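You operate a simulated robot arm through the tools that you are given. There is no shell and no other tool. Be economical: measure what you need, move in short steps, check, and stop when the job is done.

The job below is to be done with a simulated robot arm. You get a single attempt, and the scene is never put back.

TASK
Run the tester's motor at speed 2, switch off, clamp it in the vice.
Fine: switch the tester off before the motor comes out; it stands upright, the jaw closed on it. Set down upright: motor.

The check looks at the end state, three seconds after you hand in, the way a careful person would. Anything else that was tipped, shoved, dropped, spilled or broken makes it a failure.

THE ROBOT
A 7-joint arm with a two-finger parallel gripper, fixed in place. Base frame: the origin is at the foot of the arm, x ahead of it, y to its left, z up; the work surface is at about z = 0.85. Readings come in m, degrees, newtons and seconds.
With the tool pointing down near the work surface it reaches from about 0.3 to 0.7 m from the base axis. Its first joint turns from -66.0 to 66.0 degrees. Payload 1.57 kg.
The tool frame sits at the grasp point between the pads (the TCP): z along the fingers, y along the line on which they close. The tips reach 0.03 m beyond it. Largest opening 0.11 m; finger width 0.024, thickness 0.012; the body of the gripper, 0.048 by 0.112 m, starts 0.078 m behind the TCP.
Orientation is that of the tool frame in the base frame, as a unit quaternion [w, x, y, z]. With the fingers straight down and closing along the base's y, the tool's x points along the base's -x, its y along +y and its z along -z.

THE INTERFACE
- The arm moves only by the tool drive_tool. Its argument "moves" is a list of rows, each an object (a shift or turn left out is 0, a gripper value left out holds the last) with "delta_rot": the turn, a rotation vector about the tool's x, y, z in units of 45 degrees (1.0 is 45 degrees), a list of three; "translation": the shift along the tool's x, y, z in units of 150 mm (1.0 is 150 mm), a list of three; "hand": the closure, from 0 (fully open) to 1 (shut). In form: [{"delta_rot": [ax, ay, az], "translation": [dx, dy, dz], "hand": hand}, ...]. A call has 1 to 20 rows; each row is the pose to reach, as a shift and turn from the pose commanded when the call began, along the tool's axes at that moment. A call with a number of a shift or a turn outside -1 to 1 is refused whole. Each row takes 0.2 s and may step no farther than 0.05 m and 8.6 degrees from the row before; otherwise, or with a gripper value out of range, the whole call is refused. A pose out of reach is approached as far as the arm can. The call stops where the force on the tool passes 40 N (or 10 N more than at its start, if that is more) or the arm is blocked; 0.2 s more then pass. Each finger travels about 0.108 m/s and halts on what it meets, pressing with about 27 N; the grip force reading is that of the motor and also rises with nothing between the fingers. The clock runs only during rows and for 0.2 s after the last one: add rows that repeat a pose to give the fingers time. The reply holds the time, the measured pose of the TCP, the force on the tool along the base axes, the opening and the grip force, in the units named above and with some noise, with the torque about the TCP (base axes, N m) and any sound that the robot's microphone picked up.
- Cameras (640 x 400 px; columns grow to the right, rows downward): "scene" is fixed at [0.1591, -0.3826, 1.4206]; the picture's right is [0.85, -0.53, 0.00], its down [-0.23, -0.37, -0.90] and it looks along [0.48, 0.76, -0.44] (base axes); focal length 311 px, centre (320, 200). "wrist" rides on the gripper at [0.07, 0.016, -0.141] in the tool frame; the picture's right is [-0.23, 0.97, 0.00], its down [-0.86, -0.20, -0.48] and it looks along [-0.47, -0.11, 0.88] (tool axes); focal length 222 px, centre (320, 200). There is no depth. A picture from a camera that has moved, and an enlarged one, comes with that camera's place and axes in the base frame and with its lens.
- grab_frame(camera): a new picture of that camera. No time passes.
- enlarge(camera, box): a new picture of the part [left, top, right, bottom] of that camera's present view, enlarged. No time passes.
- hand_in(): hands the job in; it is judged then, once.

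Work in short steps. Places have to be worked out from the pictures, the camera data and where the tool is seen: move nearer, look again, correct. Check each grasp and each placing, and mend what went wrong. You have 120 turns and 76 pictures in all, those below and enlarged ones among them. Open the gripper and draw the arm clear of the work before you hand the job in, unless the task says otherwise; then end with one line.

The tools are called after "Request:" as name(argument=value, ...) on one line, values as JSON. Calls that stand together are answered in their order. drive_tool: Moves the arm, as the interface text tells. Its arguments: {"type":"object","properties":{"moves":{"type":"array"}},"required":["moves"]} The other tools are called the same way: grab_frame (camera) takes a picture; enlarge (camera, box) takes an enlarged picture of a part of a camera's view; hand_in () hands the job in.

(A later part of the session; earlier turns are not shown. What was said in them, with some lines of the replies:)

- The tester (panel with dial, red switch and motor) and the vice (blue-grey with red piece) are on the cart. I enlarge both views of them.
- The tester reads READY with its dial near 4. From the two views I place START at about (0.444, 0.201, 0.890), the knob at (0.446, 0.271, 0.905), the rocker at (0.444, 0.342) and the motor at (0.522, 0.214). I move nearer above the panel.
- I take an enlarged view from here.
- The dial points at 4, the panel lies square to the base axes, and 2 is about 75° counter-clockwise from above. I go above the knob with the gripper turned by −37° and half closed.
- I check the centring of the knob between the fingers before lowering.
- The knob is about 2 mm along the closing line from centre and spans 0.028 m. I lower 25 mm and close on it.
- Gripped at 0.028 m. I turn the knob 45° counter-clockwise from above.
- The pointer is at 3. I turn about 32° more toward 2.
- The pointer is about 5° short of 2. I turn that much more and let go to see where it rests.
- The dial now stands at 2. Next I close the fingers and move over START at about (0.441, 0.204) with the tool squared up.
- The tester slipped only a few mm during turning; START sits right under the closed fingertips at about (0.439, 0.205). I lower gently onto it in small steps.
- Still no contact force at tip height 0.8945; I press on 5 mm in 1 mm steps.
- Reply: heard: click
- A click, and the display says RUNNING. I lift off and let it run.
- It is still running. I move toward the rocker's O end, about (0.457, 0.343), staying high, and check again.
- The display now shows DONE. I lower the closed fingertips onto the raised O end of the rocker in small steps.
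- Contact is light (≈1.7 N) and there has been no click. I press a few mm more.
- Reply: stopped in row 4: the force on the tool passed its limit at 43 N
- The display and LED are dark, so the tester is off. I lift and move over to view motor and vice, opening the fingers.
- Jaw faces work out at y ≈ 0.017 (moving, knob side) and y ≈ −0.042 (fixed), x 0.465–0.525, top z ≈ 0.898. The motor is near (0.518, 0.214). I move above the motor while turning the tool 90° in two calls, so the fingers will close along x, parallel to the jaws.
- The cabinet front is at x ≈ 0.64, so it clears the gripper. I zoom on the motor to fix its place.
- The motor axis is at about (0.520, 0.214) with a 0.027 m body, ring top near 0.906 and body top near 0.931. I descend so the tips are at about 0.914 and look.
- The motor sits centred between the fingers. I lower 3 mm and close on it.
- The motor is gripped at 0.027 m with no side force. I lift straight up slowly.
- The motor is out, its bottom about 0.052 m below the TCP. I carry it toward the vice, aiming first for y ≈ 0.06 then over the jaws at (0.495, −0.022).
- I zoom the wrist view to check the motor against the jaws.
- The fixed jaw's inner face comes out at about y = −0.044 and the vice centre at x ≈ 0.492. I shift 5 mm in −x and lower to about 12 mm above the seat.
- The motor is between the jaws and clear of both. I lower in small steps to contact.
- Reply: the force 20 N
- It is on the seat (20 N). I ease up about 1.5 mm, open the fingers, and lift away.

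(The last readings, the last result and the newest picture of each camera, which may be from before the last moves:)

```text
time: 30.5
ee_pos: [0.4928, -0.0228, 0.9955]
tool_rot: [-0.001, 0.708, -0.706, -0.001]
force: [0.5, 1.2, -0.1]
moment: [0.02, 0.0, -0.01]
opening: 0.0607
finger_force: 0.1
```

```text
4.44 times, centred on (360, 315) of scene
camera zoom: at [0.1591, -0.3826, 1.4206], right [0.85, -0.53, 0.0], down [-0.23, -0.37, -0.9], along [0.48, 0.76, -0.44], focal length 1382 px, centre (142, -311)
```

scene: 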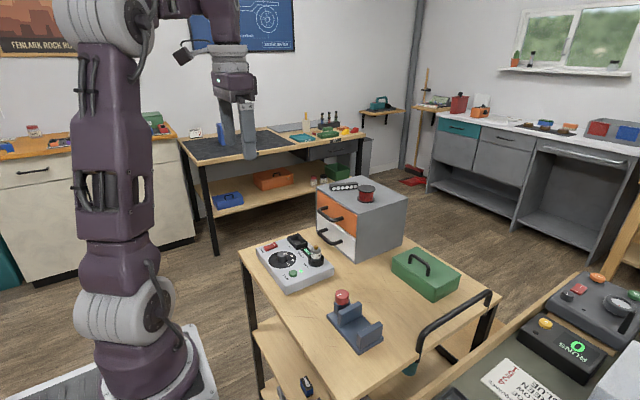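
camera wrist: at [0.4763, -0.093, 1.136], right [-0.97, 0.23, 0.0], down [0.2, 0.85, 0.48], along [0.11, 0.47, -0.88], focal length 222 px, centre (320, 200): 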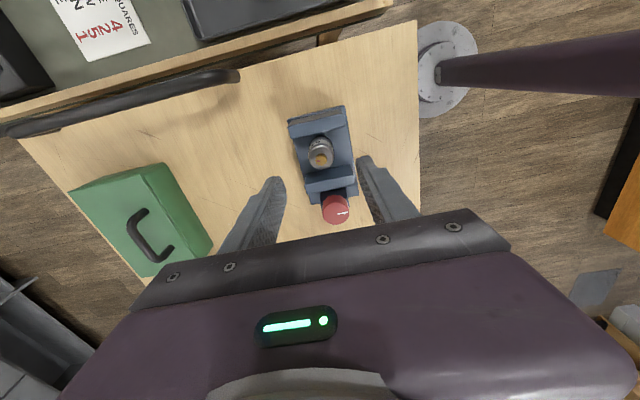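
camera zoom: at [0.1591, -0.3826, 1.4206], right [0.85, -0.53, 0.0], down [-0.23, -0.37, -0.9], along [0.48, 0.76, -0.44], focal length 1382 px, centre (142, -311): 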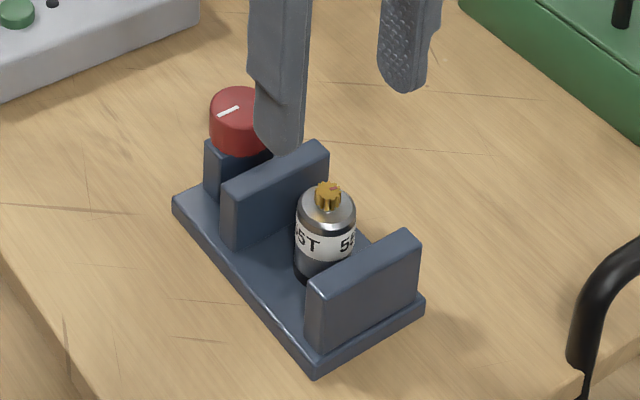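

The motor stands upright between the jaws. I move the open gripper above the red knob and look closely.

Request:
drive_tool(moves=[{"translation": [-0.2, 0, 0]}, {"translation": [-0.4, 0, 0]}, {"translation": [-0.487, 0, 0]}, {"translation": [-0.487, 0, 0]}])

Request:
enlarge(camera="wrist", box=[240, 60, 400, 220])

Request:
enlarge(camera="scene", box=[310, 250, 410, 350])

```text
time: 31.5
ee_pos: [0.4911, 0.0517, 0.9957]
tool_rot: [-0.001, 0.708, -0.706, 0.001]
force: [0.3, 0.2, -0.7]
moment: [0.02, 0.01, -0.01]
opening: 0.0604
finger_force: 0.1
```

```text
2.50 times, centred on (320, 140) of wrist
camera zoom: at [0.4757, -0.0183, 1.1365], right [-0.97, 0.23, 0.0], down [0.2, 0.85, 0.48], along [0.11, 0.47, -0.88], focal length 555 px, centre (320, 350)
```

zoom: 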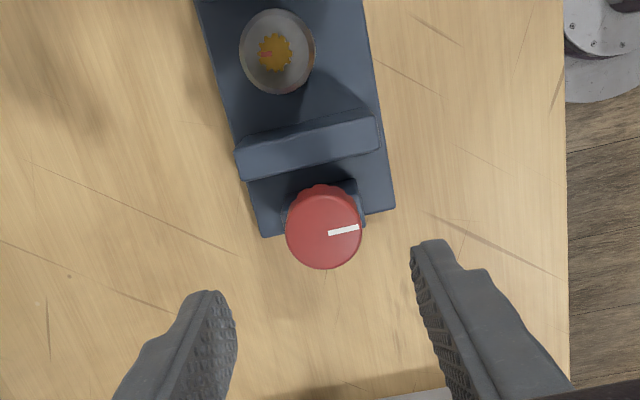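

```text
4.00 times, centred on (360, 300) of scene
camera zoom: at [0.1591, -0.3825, 1.4206], right [0.85, -0.53, 0.0], down [-0.23, -0.37, -0.9], along [0.48, 0.76, -0.44], focal length 1244 px, centre (160, -200)
```

zoom: 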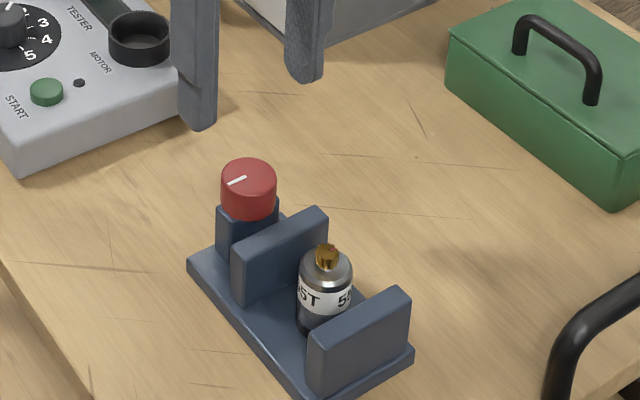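

The knob works out at (0.488, 0.043), top z ≈ 0.926, diameter 0.029. I centre on it and lower so the tips are at about 0.907.

Request:
drive_tool(moves=[{"translation": [0.058, 0.02, 0.05]}, {"translation": [0.058, 0.02, 0.2]}, {"translation": [0.058, 0.02, 0.3]}, {"translation": [0.058, 0.02, 0.39]}])

Request:
enlarge(camera="wrist", box=[240, 60, 400, 220])

Request:
enlarge(camera="scene", box=[310, 250, 410, 350])

```text
time: 32.5
ee_pos: [0.4895, 0.0424, 0.9365]
tool_rot: [-0.002, 0.708, -0.707, 0.0]
force: [0.0, 0.0, 0.3]
moment: [0.0, 0.01, 0.0]
opening: 0.0608
finger_force: 0.0
```

```text
2.50 times, centred on (320, 140) of wrist
camera zoom: at [0.4726, -0.0279, 1.0776], right [-0.97, 0.23, 0.0], down [0.2, 0.85, 0.48], along [0.11, 0.47, -0.88], focal length 555 px, centre (320, 350)
```

zoom: 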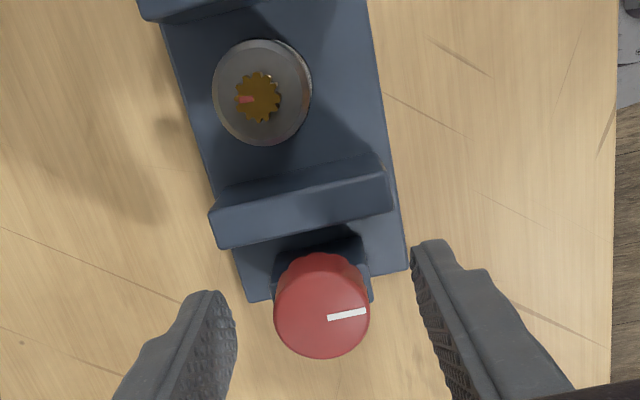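

```text
4.00 times, centred on (360, 300) of scene
camera zoom: at [0.1591, -0.3826, 1.4206], right [0.85, -0.53, 0.0], down [-0.23, -0.37, -0.9], along [0.48, 0.76, -0.44], focal length 1244 px, centre (160, -200)
```

zoom: 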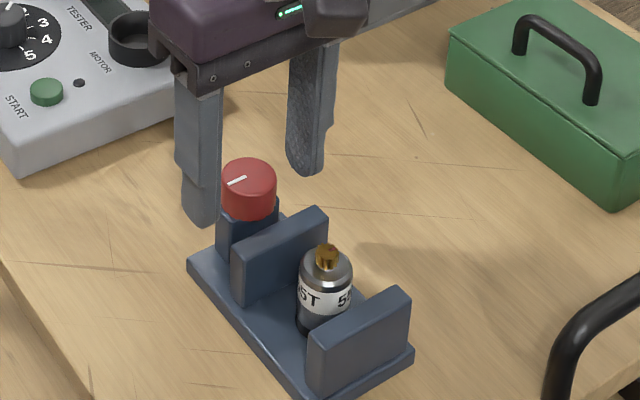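

The knob is about 3 mm nearer −y. I correct, close on it, and turn 25° clockwise (from above) as a trial.

Request:
drive_tool(moves=[{"translation": [0.022, 0.004, 0], "hand": 0.5}, {"translation": [0.022, 0.004, 0], "hand": 0.8}, {"translation": [0.022, 0.004, 0], "hand": 0.8}, {"translation": [0.022, 0.004, 0], "hand": 0.8}, {"translation": [0.022, 0.004, 0], "delta_rot": [0, 0, 0.18], "hand": 0.8}, {"translation": [0.022, 0.004, 0], "delta_rot": [0, 0, 0.36], "hand": 0.8}, {"translation": [0.022, 0.004, 0], "delta_rot": [0, 0, 0.54], "hand": 0.8}])

Request:
enlarge(camera="scene", box=[310, 250, 410, 350])

Request:
enlarge(camera="wrist", box=[240, 60, 400, 220])

```text
time: 34.1
ee_pos: [0.4866, 0.0407, 0.9367]
tool_rot: [-0.001, -0.542, 0.84, 0.001]
force: [-18.3, 7.4, 23.6]
moment: [1.01, 0.26, 0.17]
opening: 0.031
finger_force: 39.9
```

```text
4.00 times, centred on (360, 300) of scene
camera zoom: at [0.1583, -0.3824, 1.4207], right [0.85, -0.53, 0.0], down [-0.23, -0.37, -0.9], along [0.48, 0.76, -0.44], focal length 1244 px, centre (160, -200)
```

zoom: 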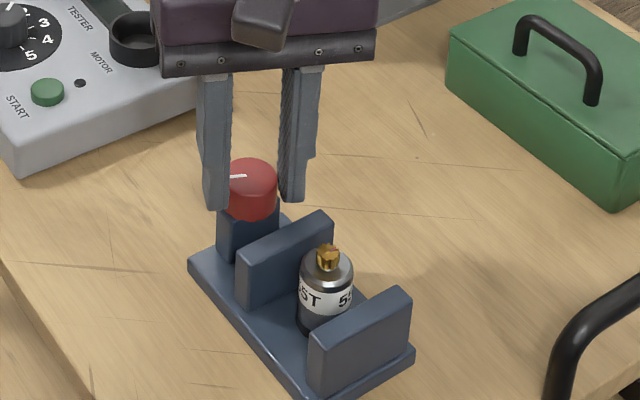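

```text
2.50 times, centred on (320, 140) of wrist
camera zoom: at [0.443, -0.0179, 1.0778], right [-0.79, 0.61, 0.0], down [0.53, 0.7, 0.48], along [0.29, 0.38, -0.88], focal length 555 px, centre (320, 350)
```

zoom: 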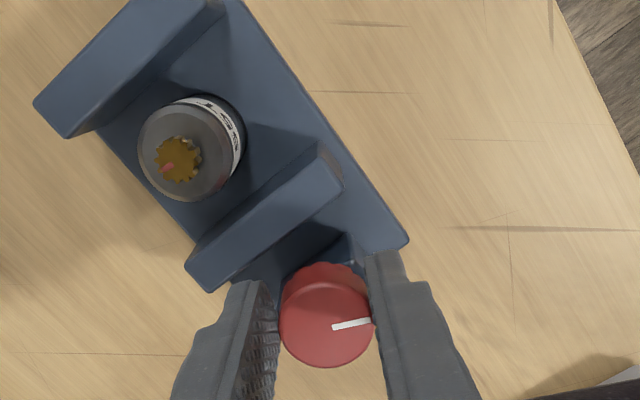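

Clockwise closes the jaw (about 4 mm for 24°). The side load is higher than I like, so I let go, rise 3 mm and regrip before turning on.

Request:
drive_tool(moves=[{"hand": 0.55}, {"hand": 0.55, "translation": [0, 0, -0.02]}, {"hand": 0.55, "translation": [0, 0, -0.02]}, {"hand": 0.8, "translation": [0, 0, -0.02]}, {"hand": 0.8, "translation": [0, 0, -0.02]}, {"hand": 0.8, "translation": [0, 0, -0.02]}])

```text
time: 35.5
ee_pos: [0.4874, 0.0399, 0.9391]
tool_rot: [0.001, -0.544, 0.839, 0.001]
force: [-12.4, 6.5, 0.4]
moment: [0.02, 0.41, 0.13]
opening: 0.0347
finger_force: 6.9
```

The opening reads 0.035 with low grip force, which is odd; I look.

Request:
enlarge(camera="scene", box=[325, 250, 395, 310])

Request:
enlarge(camera="wrist", box=[260, 110, 380, 220])

```text
6.67 times, centred on (360, 280) of scene
camera zoom: at [0.1588, -0.3824, 1.4207], right [0.85, -0.53, 0.0], down [-0.23, -0.37, -0.9], along [0.48, 0.76, -0.44], focal length 2072 px, centre (53, -333)
```

zoom: 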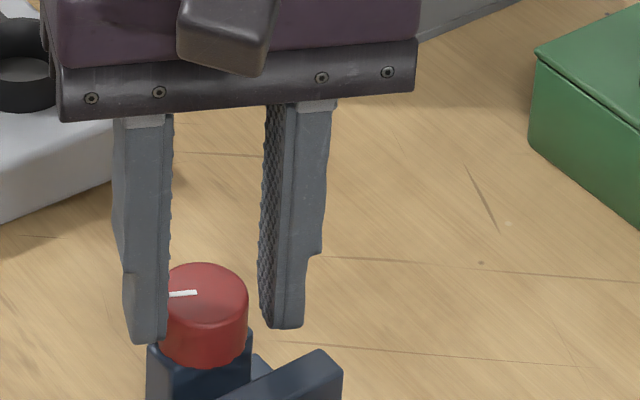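

```text
3.64 times, centred on (320, 165) of wrist
camera zoom: at [0.4444, -0.0181, 1.0805], right [-0.8, 0.61, 0.0], down [0.53, 0.7, 0.48], along [0.29, 0.38, -0.88], focal length 808 px, centre (320, 327)
```

zoom: 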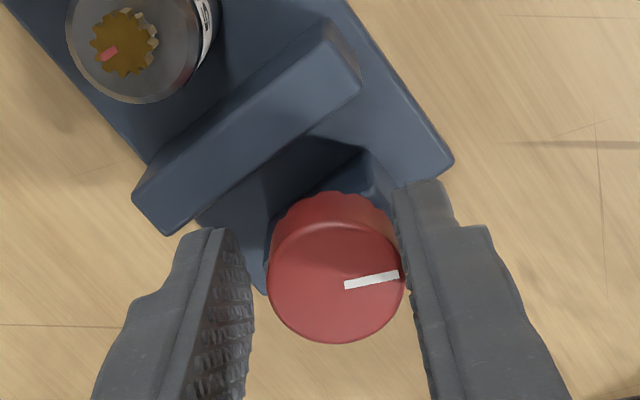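

The tool is about 3 mm off along the closing line (the reaction pushes it along tool +y). I open, shift 3.5 mm that way, and close again.

Request:
drive_tool(moves=[{"hand": 0.55}, {"hand": 0.55, "translation": [0, 0.023, 0]}, {"hand": 0.55, "translation": [0, 0.023, 0]}, {"hand": 0.85, "translation": [0, 0.023, 0]}, {"hand": 0.85, "translation": [0, 0.023, 0]}, {"hand": 0.85, "translation": [0, 0.023, 0]}, {"hand": 0.85, "translation": [0, 0.023, 0]}])

```text
time: 37.1
ee_pos: [0.487, 0.0404, 0.9398]
tool_rot: [0.002, -0.544, 0.839, 0.0]
force: [13.5, -8.5, -4.5]
moment: [0.01, -0.61, -0.11]
opening: 0.0312
finger_force: 39.9
```

Now the reaction is reversed, so the right spot is halfway. I shift back 1.8 mm while gripped and read the forces.

Request:
drive_tool(moves=[{"translation": [0, -0.012, 0]}, {"translation": [0, -0.012, 0]}, {"translation": [0, -0.012, 0]}])

```text
time: 37.9
ee_pos: [0.4869, 0.0409, 0.9407]
tool_rot: [0.0, -0.544, 0.839, -0.001]
force: [-4.0, -3.0, 11.9]
moment: [0.2, 0.36, 0.03]
opening: 0.0311
finger_force: 40.3
```

Forces are small now. I turn 45° more clockwise.

Request:
drive_tool(moves=[{"delta_rot": [0, 0, 0.16]}, {"delta_rot": [0, 0, 0.33]}, {"delta_rot": [0, 0, 0.5]}, {"delta_rot": [0, 0, 0.67]}, {"delta_rot": [0, 0, 0.84]}, {"delta_rot": [0, 0, 1.0]}])

Request:
enlarge(camera="scene", box=[310, 250, 410, 350])

```text
time: 38.8
ee_pos: [0.483, 0.0422, 0.9392]
tool_rot: [-0.003, -0.37, 0.929, 0.003]
force: [-7.0, 2.5, 12.4]
moment: [0.16, 0.46, 0.04]
opening: 0.0309
finger_force: 40.4
stopped in row 4: the force on the tool passed its limit at 43 N (the readings are from after the stop); the commanded pose is now the measured one
```

```text
4.00 times, centred on (360, 300) of scene
camera zoom: at [0.1588, -0.3825, 1.4206], right [0.85, -0.53, 0.0], down [-0.23, -0.37, -0.9], along [0.48, 0.76, -0.44], focal length 1244 px, centre (160, -200)
```

zoom: 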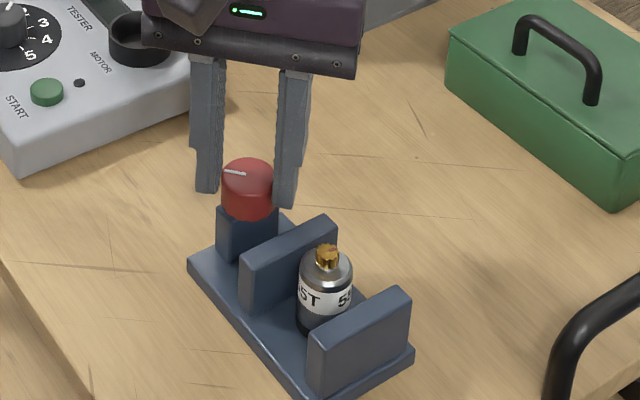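

The finger-held positions at two yaws imply the knob axis is really near (0.490, 0.048), so I've been gripping it off-centre. I open, shift there, and check with the wrist camera.

Request:
drive_tool(moves=[{"hand": 0.5}, {"hand": 0.5}, {"hand": 0.5, "translation": [-0.053, 0, 0]}, {"hand": 0.5, "translation": [-0.053, 0, 0]}])

Request:
enlarge(camera="wrist", box=[260, 110, 380, 220])

Request:
enlarge(camera="scene", box=[325, 250, 395, 310])

```text
time: 39.8
ee_pos: [0.4895, 0.0487, 0.9391]
tool_rot: [-0.002, -0.37, 0.929, 0.002]
force: [0.4, 0.4, -0.4]
moment: [-0.01, 0.01, -0.02]
opening: 0.0548
finger_force: 0.0
```

```text
3.64 times, centred on (320, 165) of wrist
camera zoom: at [0.4294, 0.0104, 1.08], right [-0.5, 0.86, 0.01], down [0.76, 0.44, 0.48], along [0.41, 0.24, -0.88], focal length 808 px, centre (320, 327)
```

zoom: 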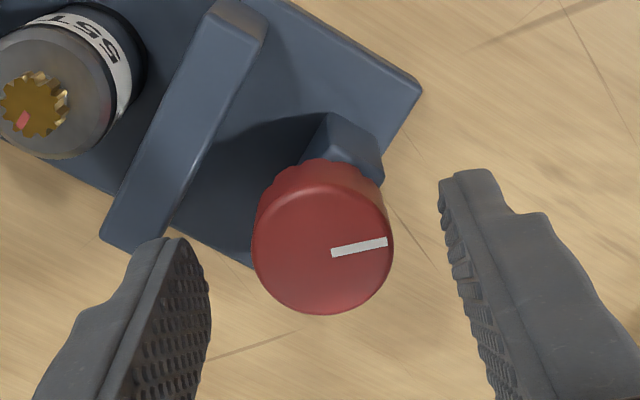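

```text
6.67 times, centred on (360, 280) of scene
camera zoom: at [0.1591, -0.3826, 1.4206], right [0.85, -0.53, 0.0], down [-0.23, -0.37, -0.9], along [0.48, 0.76, -0.44], focal length 2072 px, centre (53, -333)
```

zoom: 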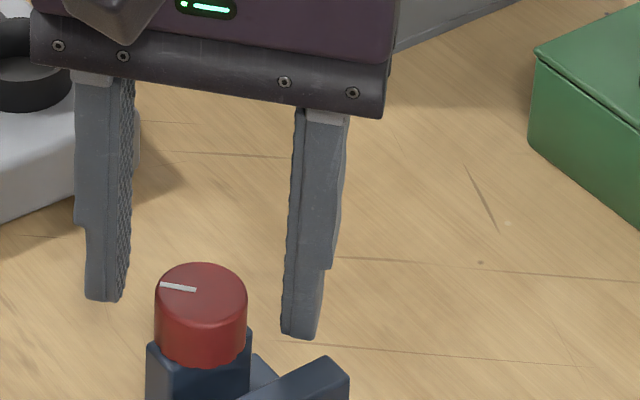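

Re-triangulated from this better angle, the axis is about (0.4865, 0.0445). I shift there, close and check forces.

Request:
drive_tool(moves=[{"translation": [0.033, -0.005, 0], "hand": 0.5}, {"translation": [0.033, -0.005, 0], "hand": 0.5}, {"translation": [0.033, -0.005, 0], "hand": 0.8}, {"translation": [0.033, -0.005, 0], "hand": 0.8}, {"translation": [0.033, -0.005, 0], "hand": 0.8}])

```text
time: 41.0
ee_pos: [0.4864, 0.0434, 0.9389]
tool_rot: [-0.004, -0.37, 0.929, 0.003]
force: [-13.3, 11.5, 5.3]
moment: [0.38, 0.48, 0.05]
opening: 0.0311
finger_force: 39.7
```

The reaction is 17 N along tool +y, which at about 8.6 N/mm means a 2 mm shift. I apply it and then turn 20°.

Request:
drive_tool(moves=[{"translation": [0, 0.0135, 0]}, {"translation": [0, 0.0135, 0]}])

Request:
drive_tool(moves=[{"delta_rot": [0, 0, 0.1]}, {"delta_rot": [0, 0, 0.2]}, {"delta_rot": [0, 0, 0.3]}, {"delta_rot": [0, 0, 0.4]}])

```text
time: 41.6
ee_pos: [0.4855, 0.0454, 0.9388]
tool_rot: [-0.001, -0.369, 0.929, 0.002]
force: [-1.7, 1.8, -13.1]
moment: [-0.46, -0.02, -0.01]
opening: 0.0311
finger_force: 40.1
```

```text
time: 42.6
ee_pos: [0.4862, 0.0453, 0.9388]
tool_rot: [-0.003, -0.219, 0.976, 0.003]
force: [-8.7, 11.4, -20.2]
moment: [0.59, -0.43, 0.07]
opening: 0.0313
finger_force: 40.0
```

Turning well. I correct slightly for the reactions (1.3 mm along +y, 1 mm down) and turn a further 36°.

Request:
drive_tool(moves=[{"translation": [0, 0.009, 0.007], "delta_rot": [0, 0, 0.1]}, {"translation": [0, 0.009, 0.007], "delta_rot": [0, 0, 0.2]}, {"translation": [0, 0.009, 0.007], "delta_rot": [0, 0, 0.3]}, {"translation": [0, 0.009, 0.007], "delta_rot": [0, 0, 0.4]}])

Request:
enlarge(camera="scene", box=[310, 250, 410, 350])

```text
time: 43.6
ee_pos: [0.4848, 0.047, 0.9394]
tool_rot: [-0.002, -0.063, 0.998, 0.003]
force: [-15.7, 18.8, 29.3]
moment: [0.51, 0.31, 0.12]
opening: 0.0311
finger_force: 39.9
```

```text
4.00 times, centred on (360, 300) of scene
camera zoom: at [0.1582, -0.3821, 1.4208], right [0.85, -0.53, 0.0], down [-0.23, -0.37, -0.9], along [0.48, 0.76, -0.44], focal length 1244 px, centre (160, -200)
```

zoom: 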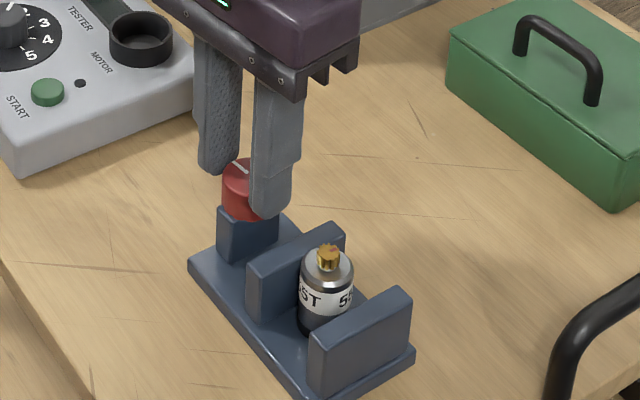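

The jaw has travelled about half way. I open, and look to recentre on the knob from this yaw.

Request:
drive_tool(moves=[{"hand": 0.5}, {"hand": 0.5}])

Request:
enlarge(camera="wrist", box=[260, 110, 380, 220])

```text
time: 44.2
ee_pos: [0.486, 0.0468, 0.9388]
tool_rot: [-0.003, -0.064, 0.998, 0.001]
force: [0.2, 0.1, 0.3]
moment: [0.0, -0.01, 0.01]
opening: 0.0549
finger_force: 0.1
```

```text
3.64 times, centred on (320, 165) of wrist
camera zoom: at [0.4151, 0.0517, 1.0793], right [0.1, 0.99, 0.0], down [0.88, -0.09, 0.47], along [0.47, -0.05, -0.88], focal length 808 px, centre (320, 327)
```

zoom: 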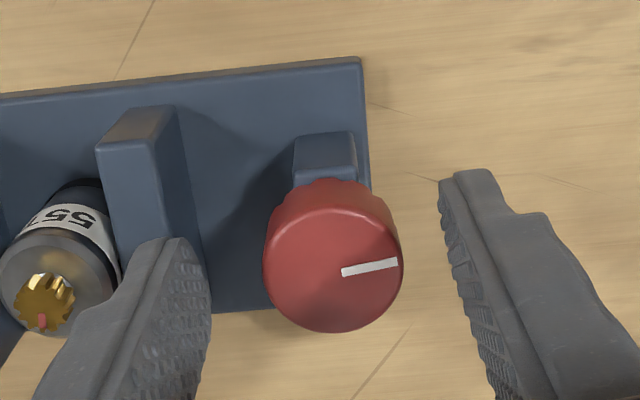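

Camera and contact data together suggest the axis is near (0.489, 0.0485). I shift slightly, regrip and read forces.

Request:
drive_tool(moves=[{"translation": [-0.021, 0.009, 0], "hand": 0.5}, {"translation": [-0.021, 0.009, 0], "hand": 0.8}, {"translation": [-0.021, 0.009, 0], "hand": 0.8}, {"translation": [-0.021, 0.009, 0], "hand": 0.8}])

Request:
drive_tool(moves=[{"delta_rot": [0, 0, 0.1]}, {"delta_rot": [0, 0, 0.2]}, {"delta_rot": [0, 0, 0.3]}, {"delta_rot": [0, 0, 0.4]}])

```text
time: 45.2
ee_pos: [0.488, 0.0486, 0.9381]
tool_rot: [-0.002, -0.065, 0.998, 0.002]
force: [1.6, 2.6, 1.2]
moment: [-0.02, -0.09, 0.02]
opening: 0.031
finger_force: 40.1
```

```text
time: 46.2
ee_pos: [0.4881, 0.0482, 0.9377]
tool_rot: [-0.003, 0.094, 0.996, 0.002]
force: [-1.0, 2.3, -4.8]
moment: [0.03, -1.01, 0.0]
opening: 0.0311
finger_force: 39.8
```

Well centred now: side forces are tiny. I turn about 45° more.

Request:
drive_tool(moves=[{"delta_rot": [0, 0, 0.15]}, {"delta_rot": [0, 0, 0.3]}, {"delta_rot": [0, 0, 0.45]}, {"delta_rot": [0, 0, 0.6]}, {"delta_rot": [0, 0, 0.75]}, {"delta_rot": [0, 0, 0.9]}])

Request:
enlarge(camera="scene", box=[310, 250, 410, 350])

```text
time: 47.6
ee_pos: [0.4884, 0.0488, 0.9389]
tool_rot: [-0.002, 0.432, 0.902, 0.001]
force: [-2.2, 17.8, 24.7]
moment: [0.75, 0.32, 0.02]
opening: 0.0313
finger_force: 40.0
```

```text
4.00 times, centred on (360, 300) of scene
camera zoom: at [0.1587, -0.3821, 1.4207], right [0.85, -0.53, 0.0], down [-0.23, -0.37, -0.9], along [0.48, 0.76, -0.44], focal length 1244 px, centre (160, -200)
```

zoom: 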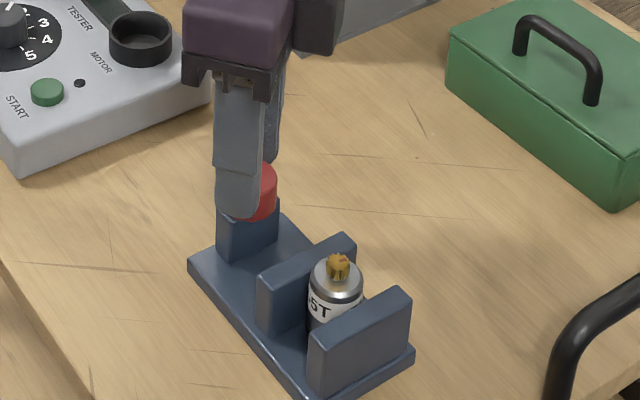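

The jaw has reached the motor and is sliding it upright toward the fixed jaw. I keep turning in a short step.

Request:
drive_tool(moves=[{"delta_rot": [0, 0, 0.12]}, {"delta_rot": [0, 0, 0.24]}, {"delta_rot": [0, 0, 0.36]}, {"delta_rot": [0, 0, 0.48]}])

Request:
enlarge(camera="scene", box=[310, 250, 410, 350])

```text
time: 48.7
ee_pos: [0.4899, 0.0488, 0.9386]
tool_rot: [-0.002, 0.592, 0.806, 0.002]
force: [1.5, 3.3, -2.1]
moment: [0.02, -0.38, 0.22]
opening: 0.0314
finger_force: 39.9
stopped in row 4: the force on the tool passed its limit at 40 N (the readings are from after the stop); the commanded pose is now the measured one
```

```text
4.00 times, centred on (360, 300) of scene
camera zoom: at [0.1591, -0.3825, 1.4206], right [0.85, -0.53, 0.0], down [-0.23, -0.37, -0.9], along [0.48, 0.76, -0.44], focal length 1244 px, centre (160, -200)
```

zoom: 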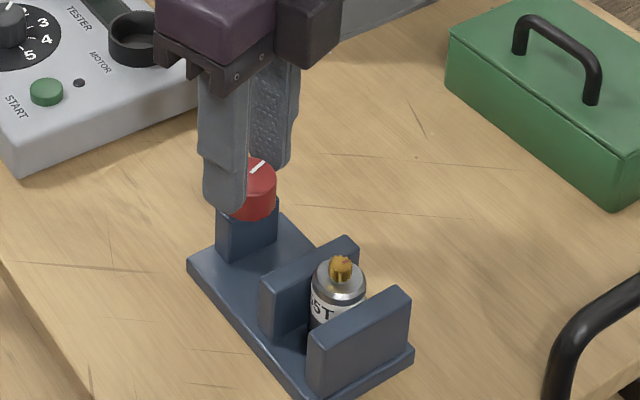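

I zoom on the jaws to see whether the motor is held on both sides.

Request:
enlarge(camera="scene", box=[365, 300, 420, 350])

Request:
enlarge(camera="wrist", box=[100, 50, 380, 225])

```text
8.00 times, centred on (392, 325) of scene
camera zoom: at [0.1591, -0.3825, 1.4206], right [0.85, -0.53, 0.0], down [-0.23, -0.37, -0.9], along [0.48, 0.76, -0.44], focal length 2487 px, centre (-260, -800)
```

zoom: 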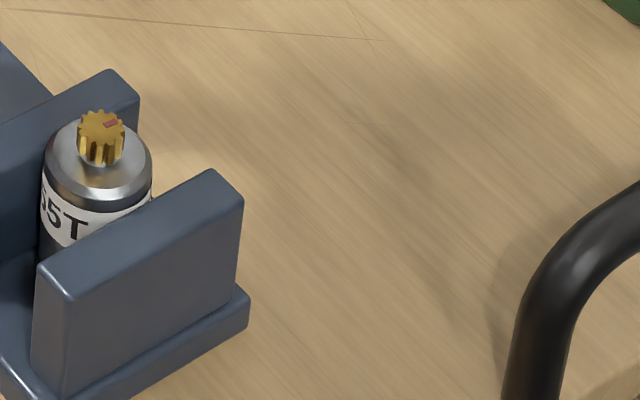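

```text
2.29 times, centred on (240, 138) of wrist
camera zoom: at [0.4841, 0.1191, 1.0794], right [1.0, 0.07, 0.0], down [0.06, -0.88, 0.47], along [0.04, -0.47, -0.88], focal length 508 px, centre (503, 343)
```

zoom: 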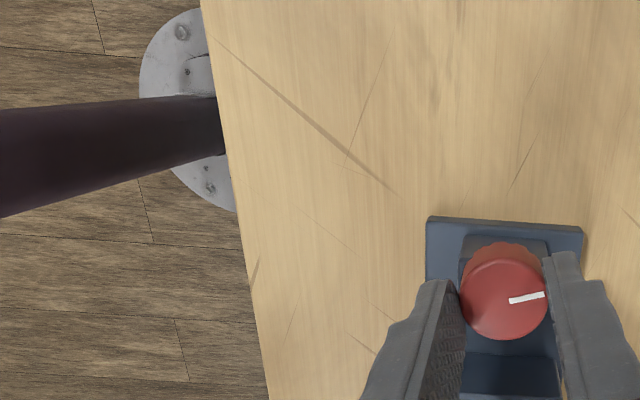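

By the shift measured since placing, the motor is at about y ≈ −0.032, i.e. against the fixed jaw. I turn a little more to confirm resistance.

Request:
drive_tool(moves=[{"delta_rot": [0, 0, 0.08]}, {"delta_rot": [0, 0, 0.16]}, {"delta_rot": [0, 0, 0.24]}])

Request:
enlarge(camera="scene", box=[310, 250, 410, 350])

```text
time: 49.5
ee_pos: [0.4899, 0.0484, 0.9385]
tool_rot: [-0.002, 0.666, 0.746, 0.002]
force: [3.7, 3.4, -5.6]
moment: [0.02, 0.04, 0.62]
opening: 0.0317
finger_force: 40.8
```

```text
4.00 times, centred on (360, 300) of scene
camera zoom: at [0.1593, -0.3825, 1.4206], right [0.85, -0.53, 0.0], down [-0.23, -0.37, -0.9], along [0.48, 0.76, -0.44], focal length 1244 px, centre (160, -200)
```

zoom: 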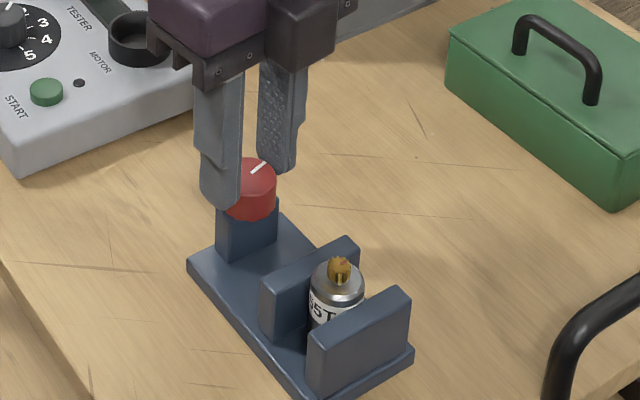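

The torque rose to 0.6 N m while the knob and jaw stayed put, so it is clamped. I open, lift clear and check.

Request:
drive_tool(moves=[{"delta_rot": [0, 0, -0.06]}, {"delta_rot": [0, 0, -0.06], "hand": 0.4}, {"delta_rot": [0, 0, -0.06], "hand": 0.4}, {"translation": [0, 0, -0.2], "hand": 0.4}, {"translation": [0, 0, -0.45], "hand": 0.4}, {"translation": [0, 0, -0.75], "hand": 0.4}, {"translation": [0, 0, -1.0], "hand": 0.4}])

Request:
grab_frame(camera="wrist")

Request:
enlarge(camera="scene", box=[310, 250, 410, 350])

```text
time: 51.1
ee_pos: [0.4889, 0.0455, 1.089]
tool_rot: [-0.002, 0.666, 0.746, 0.002]
force: [0.1, 0.1, 0.6]
moment: [0.04, 0.01, 0.02]
opening: 0.0663
finger_force: 0.0
```

```text
17 pictures are left
camera wrist: at [0.4972, 0.1151, 1.2315], right [0.99, -0.12, 0.0], down [-0.1, -0.87, 0.47], along [-0.06, -0.47, -0.88], focal length 222 px, centre (320, 200)
```

wrist: 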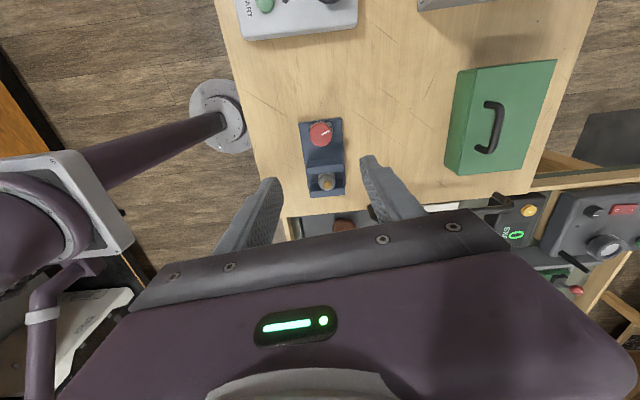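

```text
4.00 times, centred on (360, 300) of scene
camera zoom: at [0.1591, -0.3826, 1.4206], right [0.85, -0.53, 0.0], down [-0.23, -0.37, -0.9], along [0.48, 0.76, -0.44], focal length 1244 px, centre (160, -200)
```

zoom: 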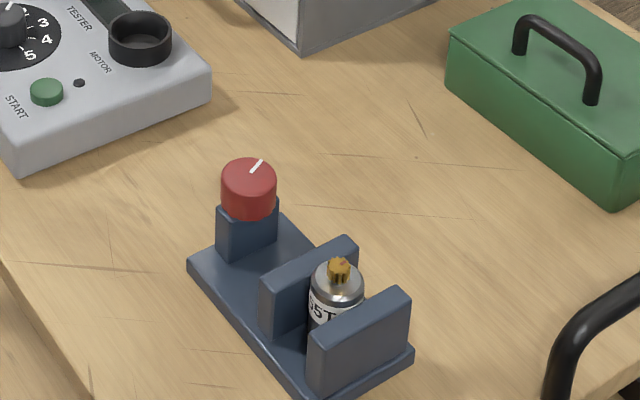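

Request:
enlarge(camera="wrist", box=[280, 105, 370, 205])

Request:
enlarge(camera="scene", box=[240, 210, 368, 310])

```text
4.00 times, centred on (325, 155) of wrist
camera zoom: at [0.4972, 0.1151, 1.2315], right [0.99, -0.12, 0.0], down [-0.1, -0.87, 0.47], along [-0.06, -0.47, -0.88], focal length 888 px, centre (300, 380)
```

zoom: 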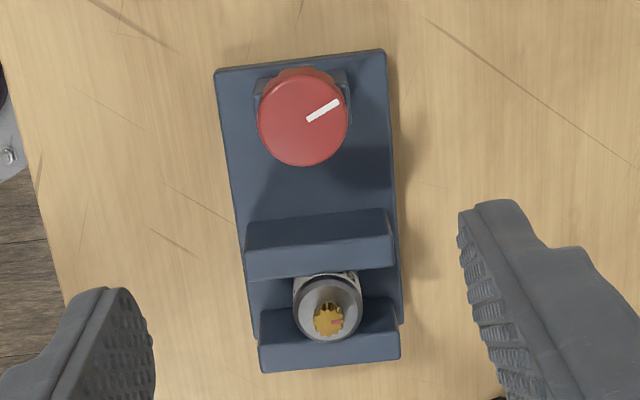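

```text
4.00 times, centred on (304, 260) of scene
camera zoom: at [0.1591, -0.3826, 1.4206], right [0.85, -0.53, 0.0], down [-0.23, -0.37, -0.9], along [0.48, 0.76, -0.44], focal length 1244 px, centre (384, -40)
```

zoom: 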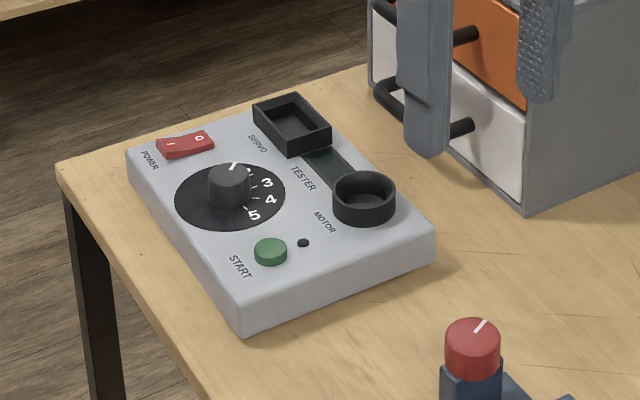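

The jaw gap matches the motor's 0.027 m, the motor stands upright between both jaws, and the tester is dark with its dial at 2. I open fully and draw the arm well clear.

Request:
drive_tool(moves=[{"translation": [0, 0, -0.3], "hand": 0}, {"translation": [0, 0, -0.6], "hand": 0}, {"translation": [0, 0, -0.9], "hand": 0}])

Request:
grab_frame(camera="scene")

```text
time: 51.9
ee_pos: [0.4906, 0.0469, 1.2261]
tool_rot: [-0.002, 0.666, 0.746, 0.002]
force: [0.2, 0.4, 0.3]
moment: [-0.01, 0.0, 0.02]
opening: 0.1102
finger_force: 0.0
```

```text
13 pictures are left
```

scene: 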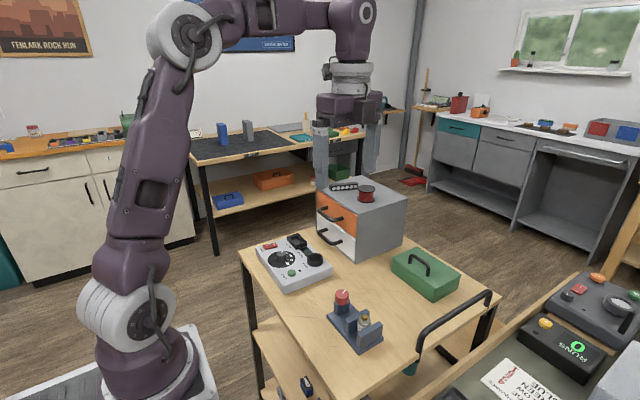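

Everything else stands in place. One glance at the "RUNS 0" box on the other bench before handing in.

Request:
enlarge(camera="scene", box=[460, 260, 640, 400])

```text
2.86 times, centred on (550, 330) of scene
camera zoom: at [0.1591, -0.3826, 1.4206], right [0.85, -0.53, 0.0], down [-0.23, -0.37, -0.9], along [0.48, 0.76, -0.44], focal length 888 px, centre (-337, -171)
```

zoom: 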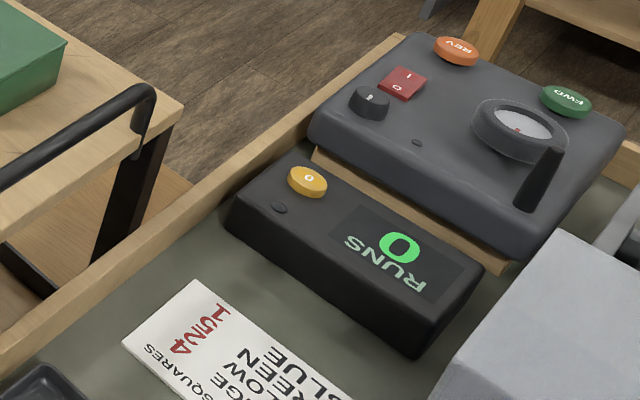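

That box belongs to a separate winder on the other bench and has nothing to do with this job. The work is finished, so I hand in.

Request:
hand_in()

```text
The job is handed in.
```

The motor ran at speed 2 until the tester showed DONE, I switched the tester off before lifting the motor out, and it now stands upright in the vice with the jaw closed on it; the tester slid about 3 mm while I turned its dial.
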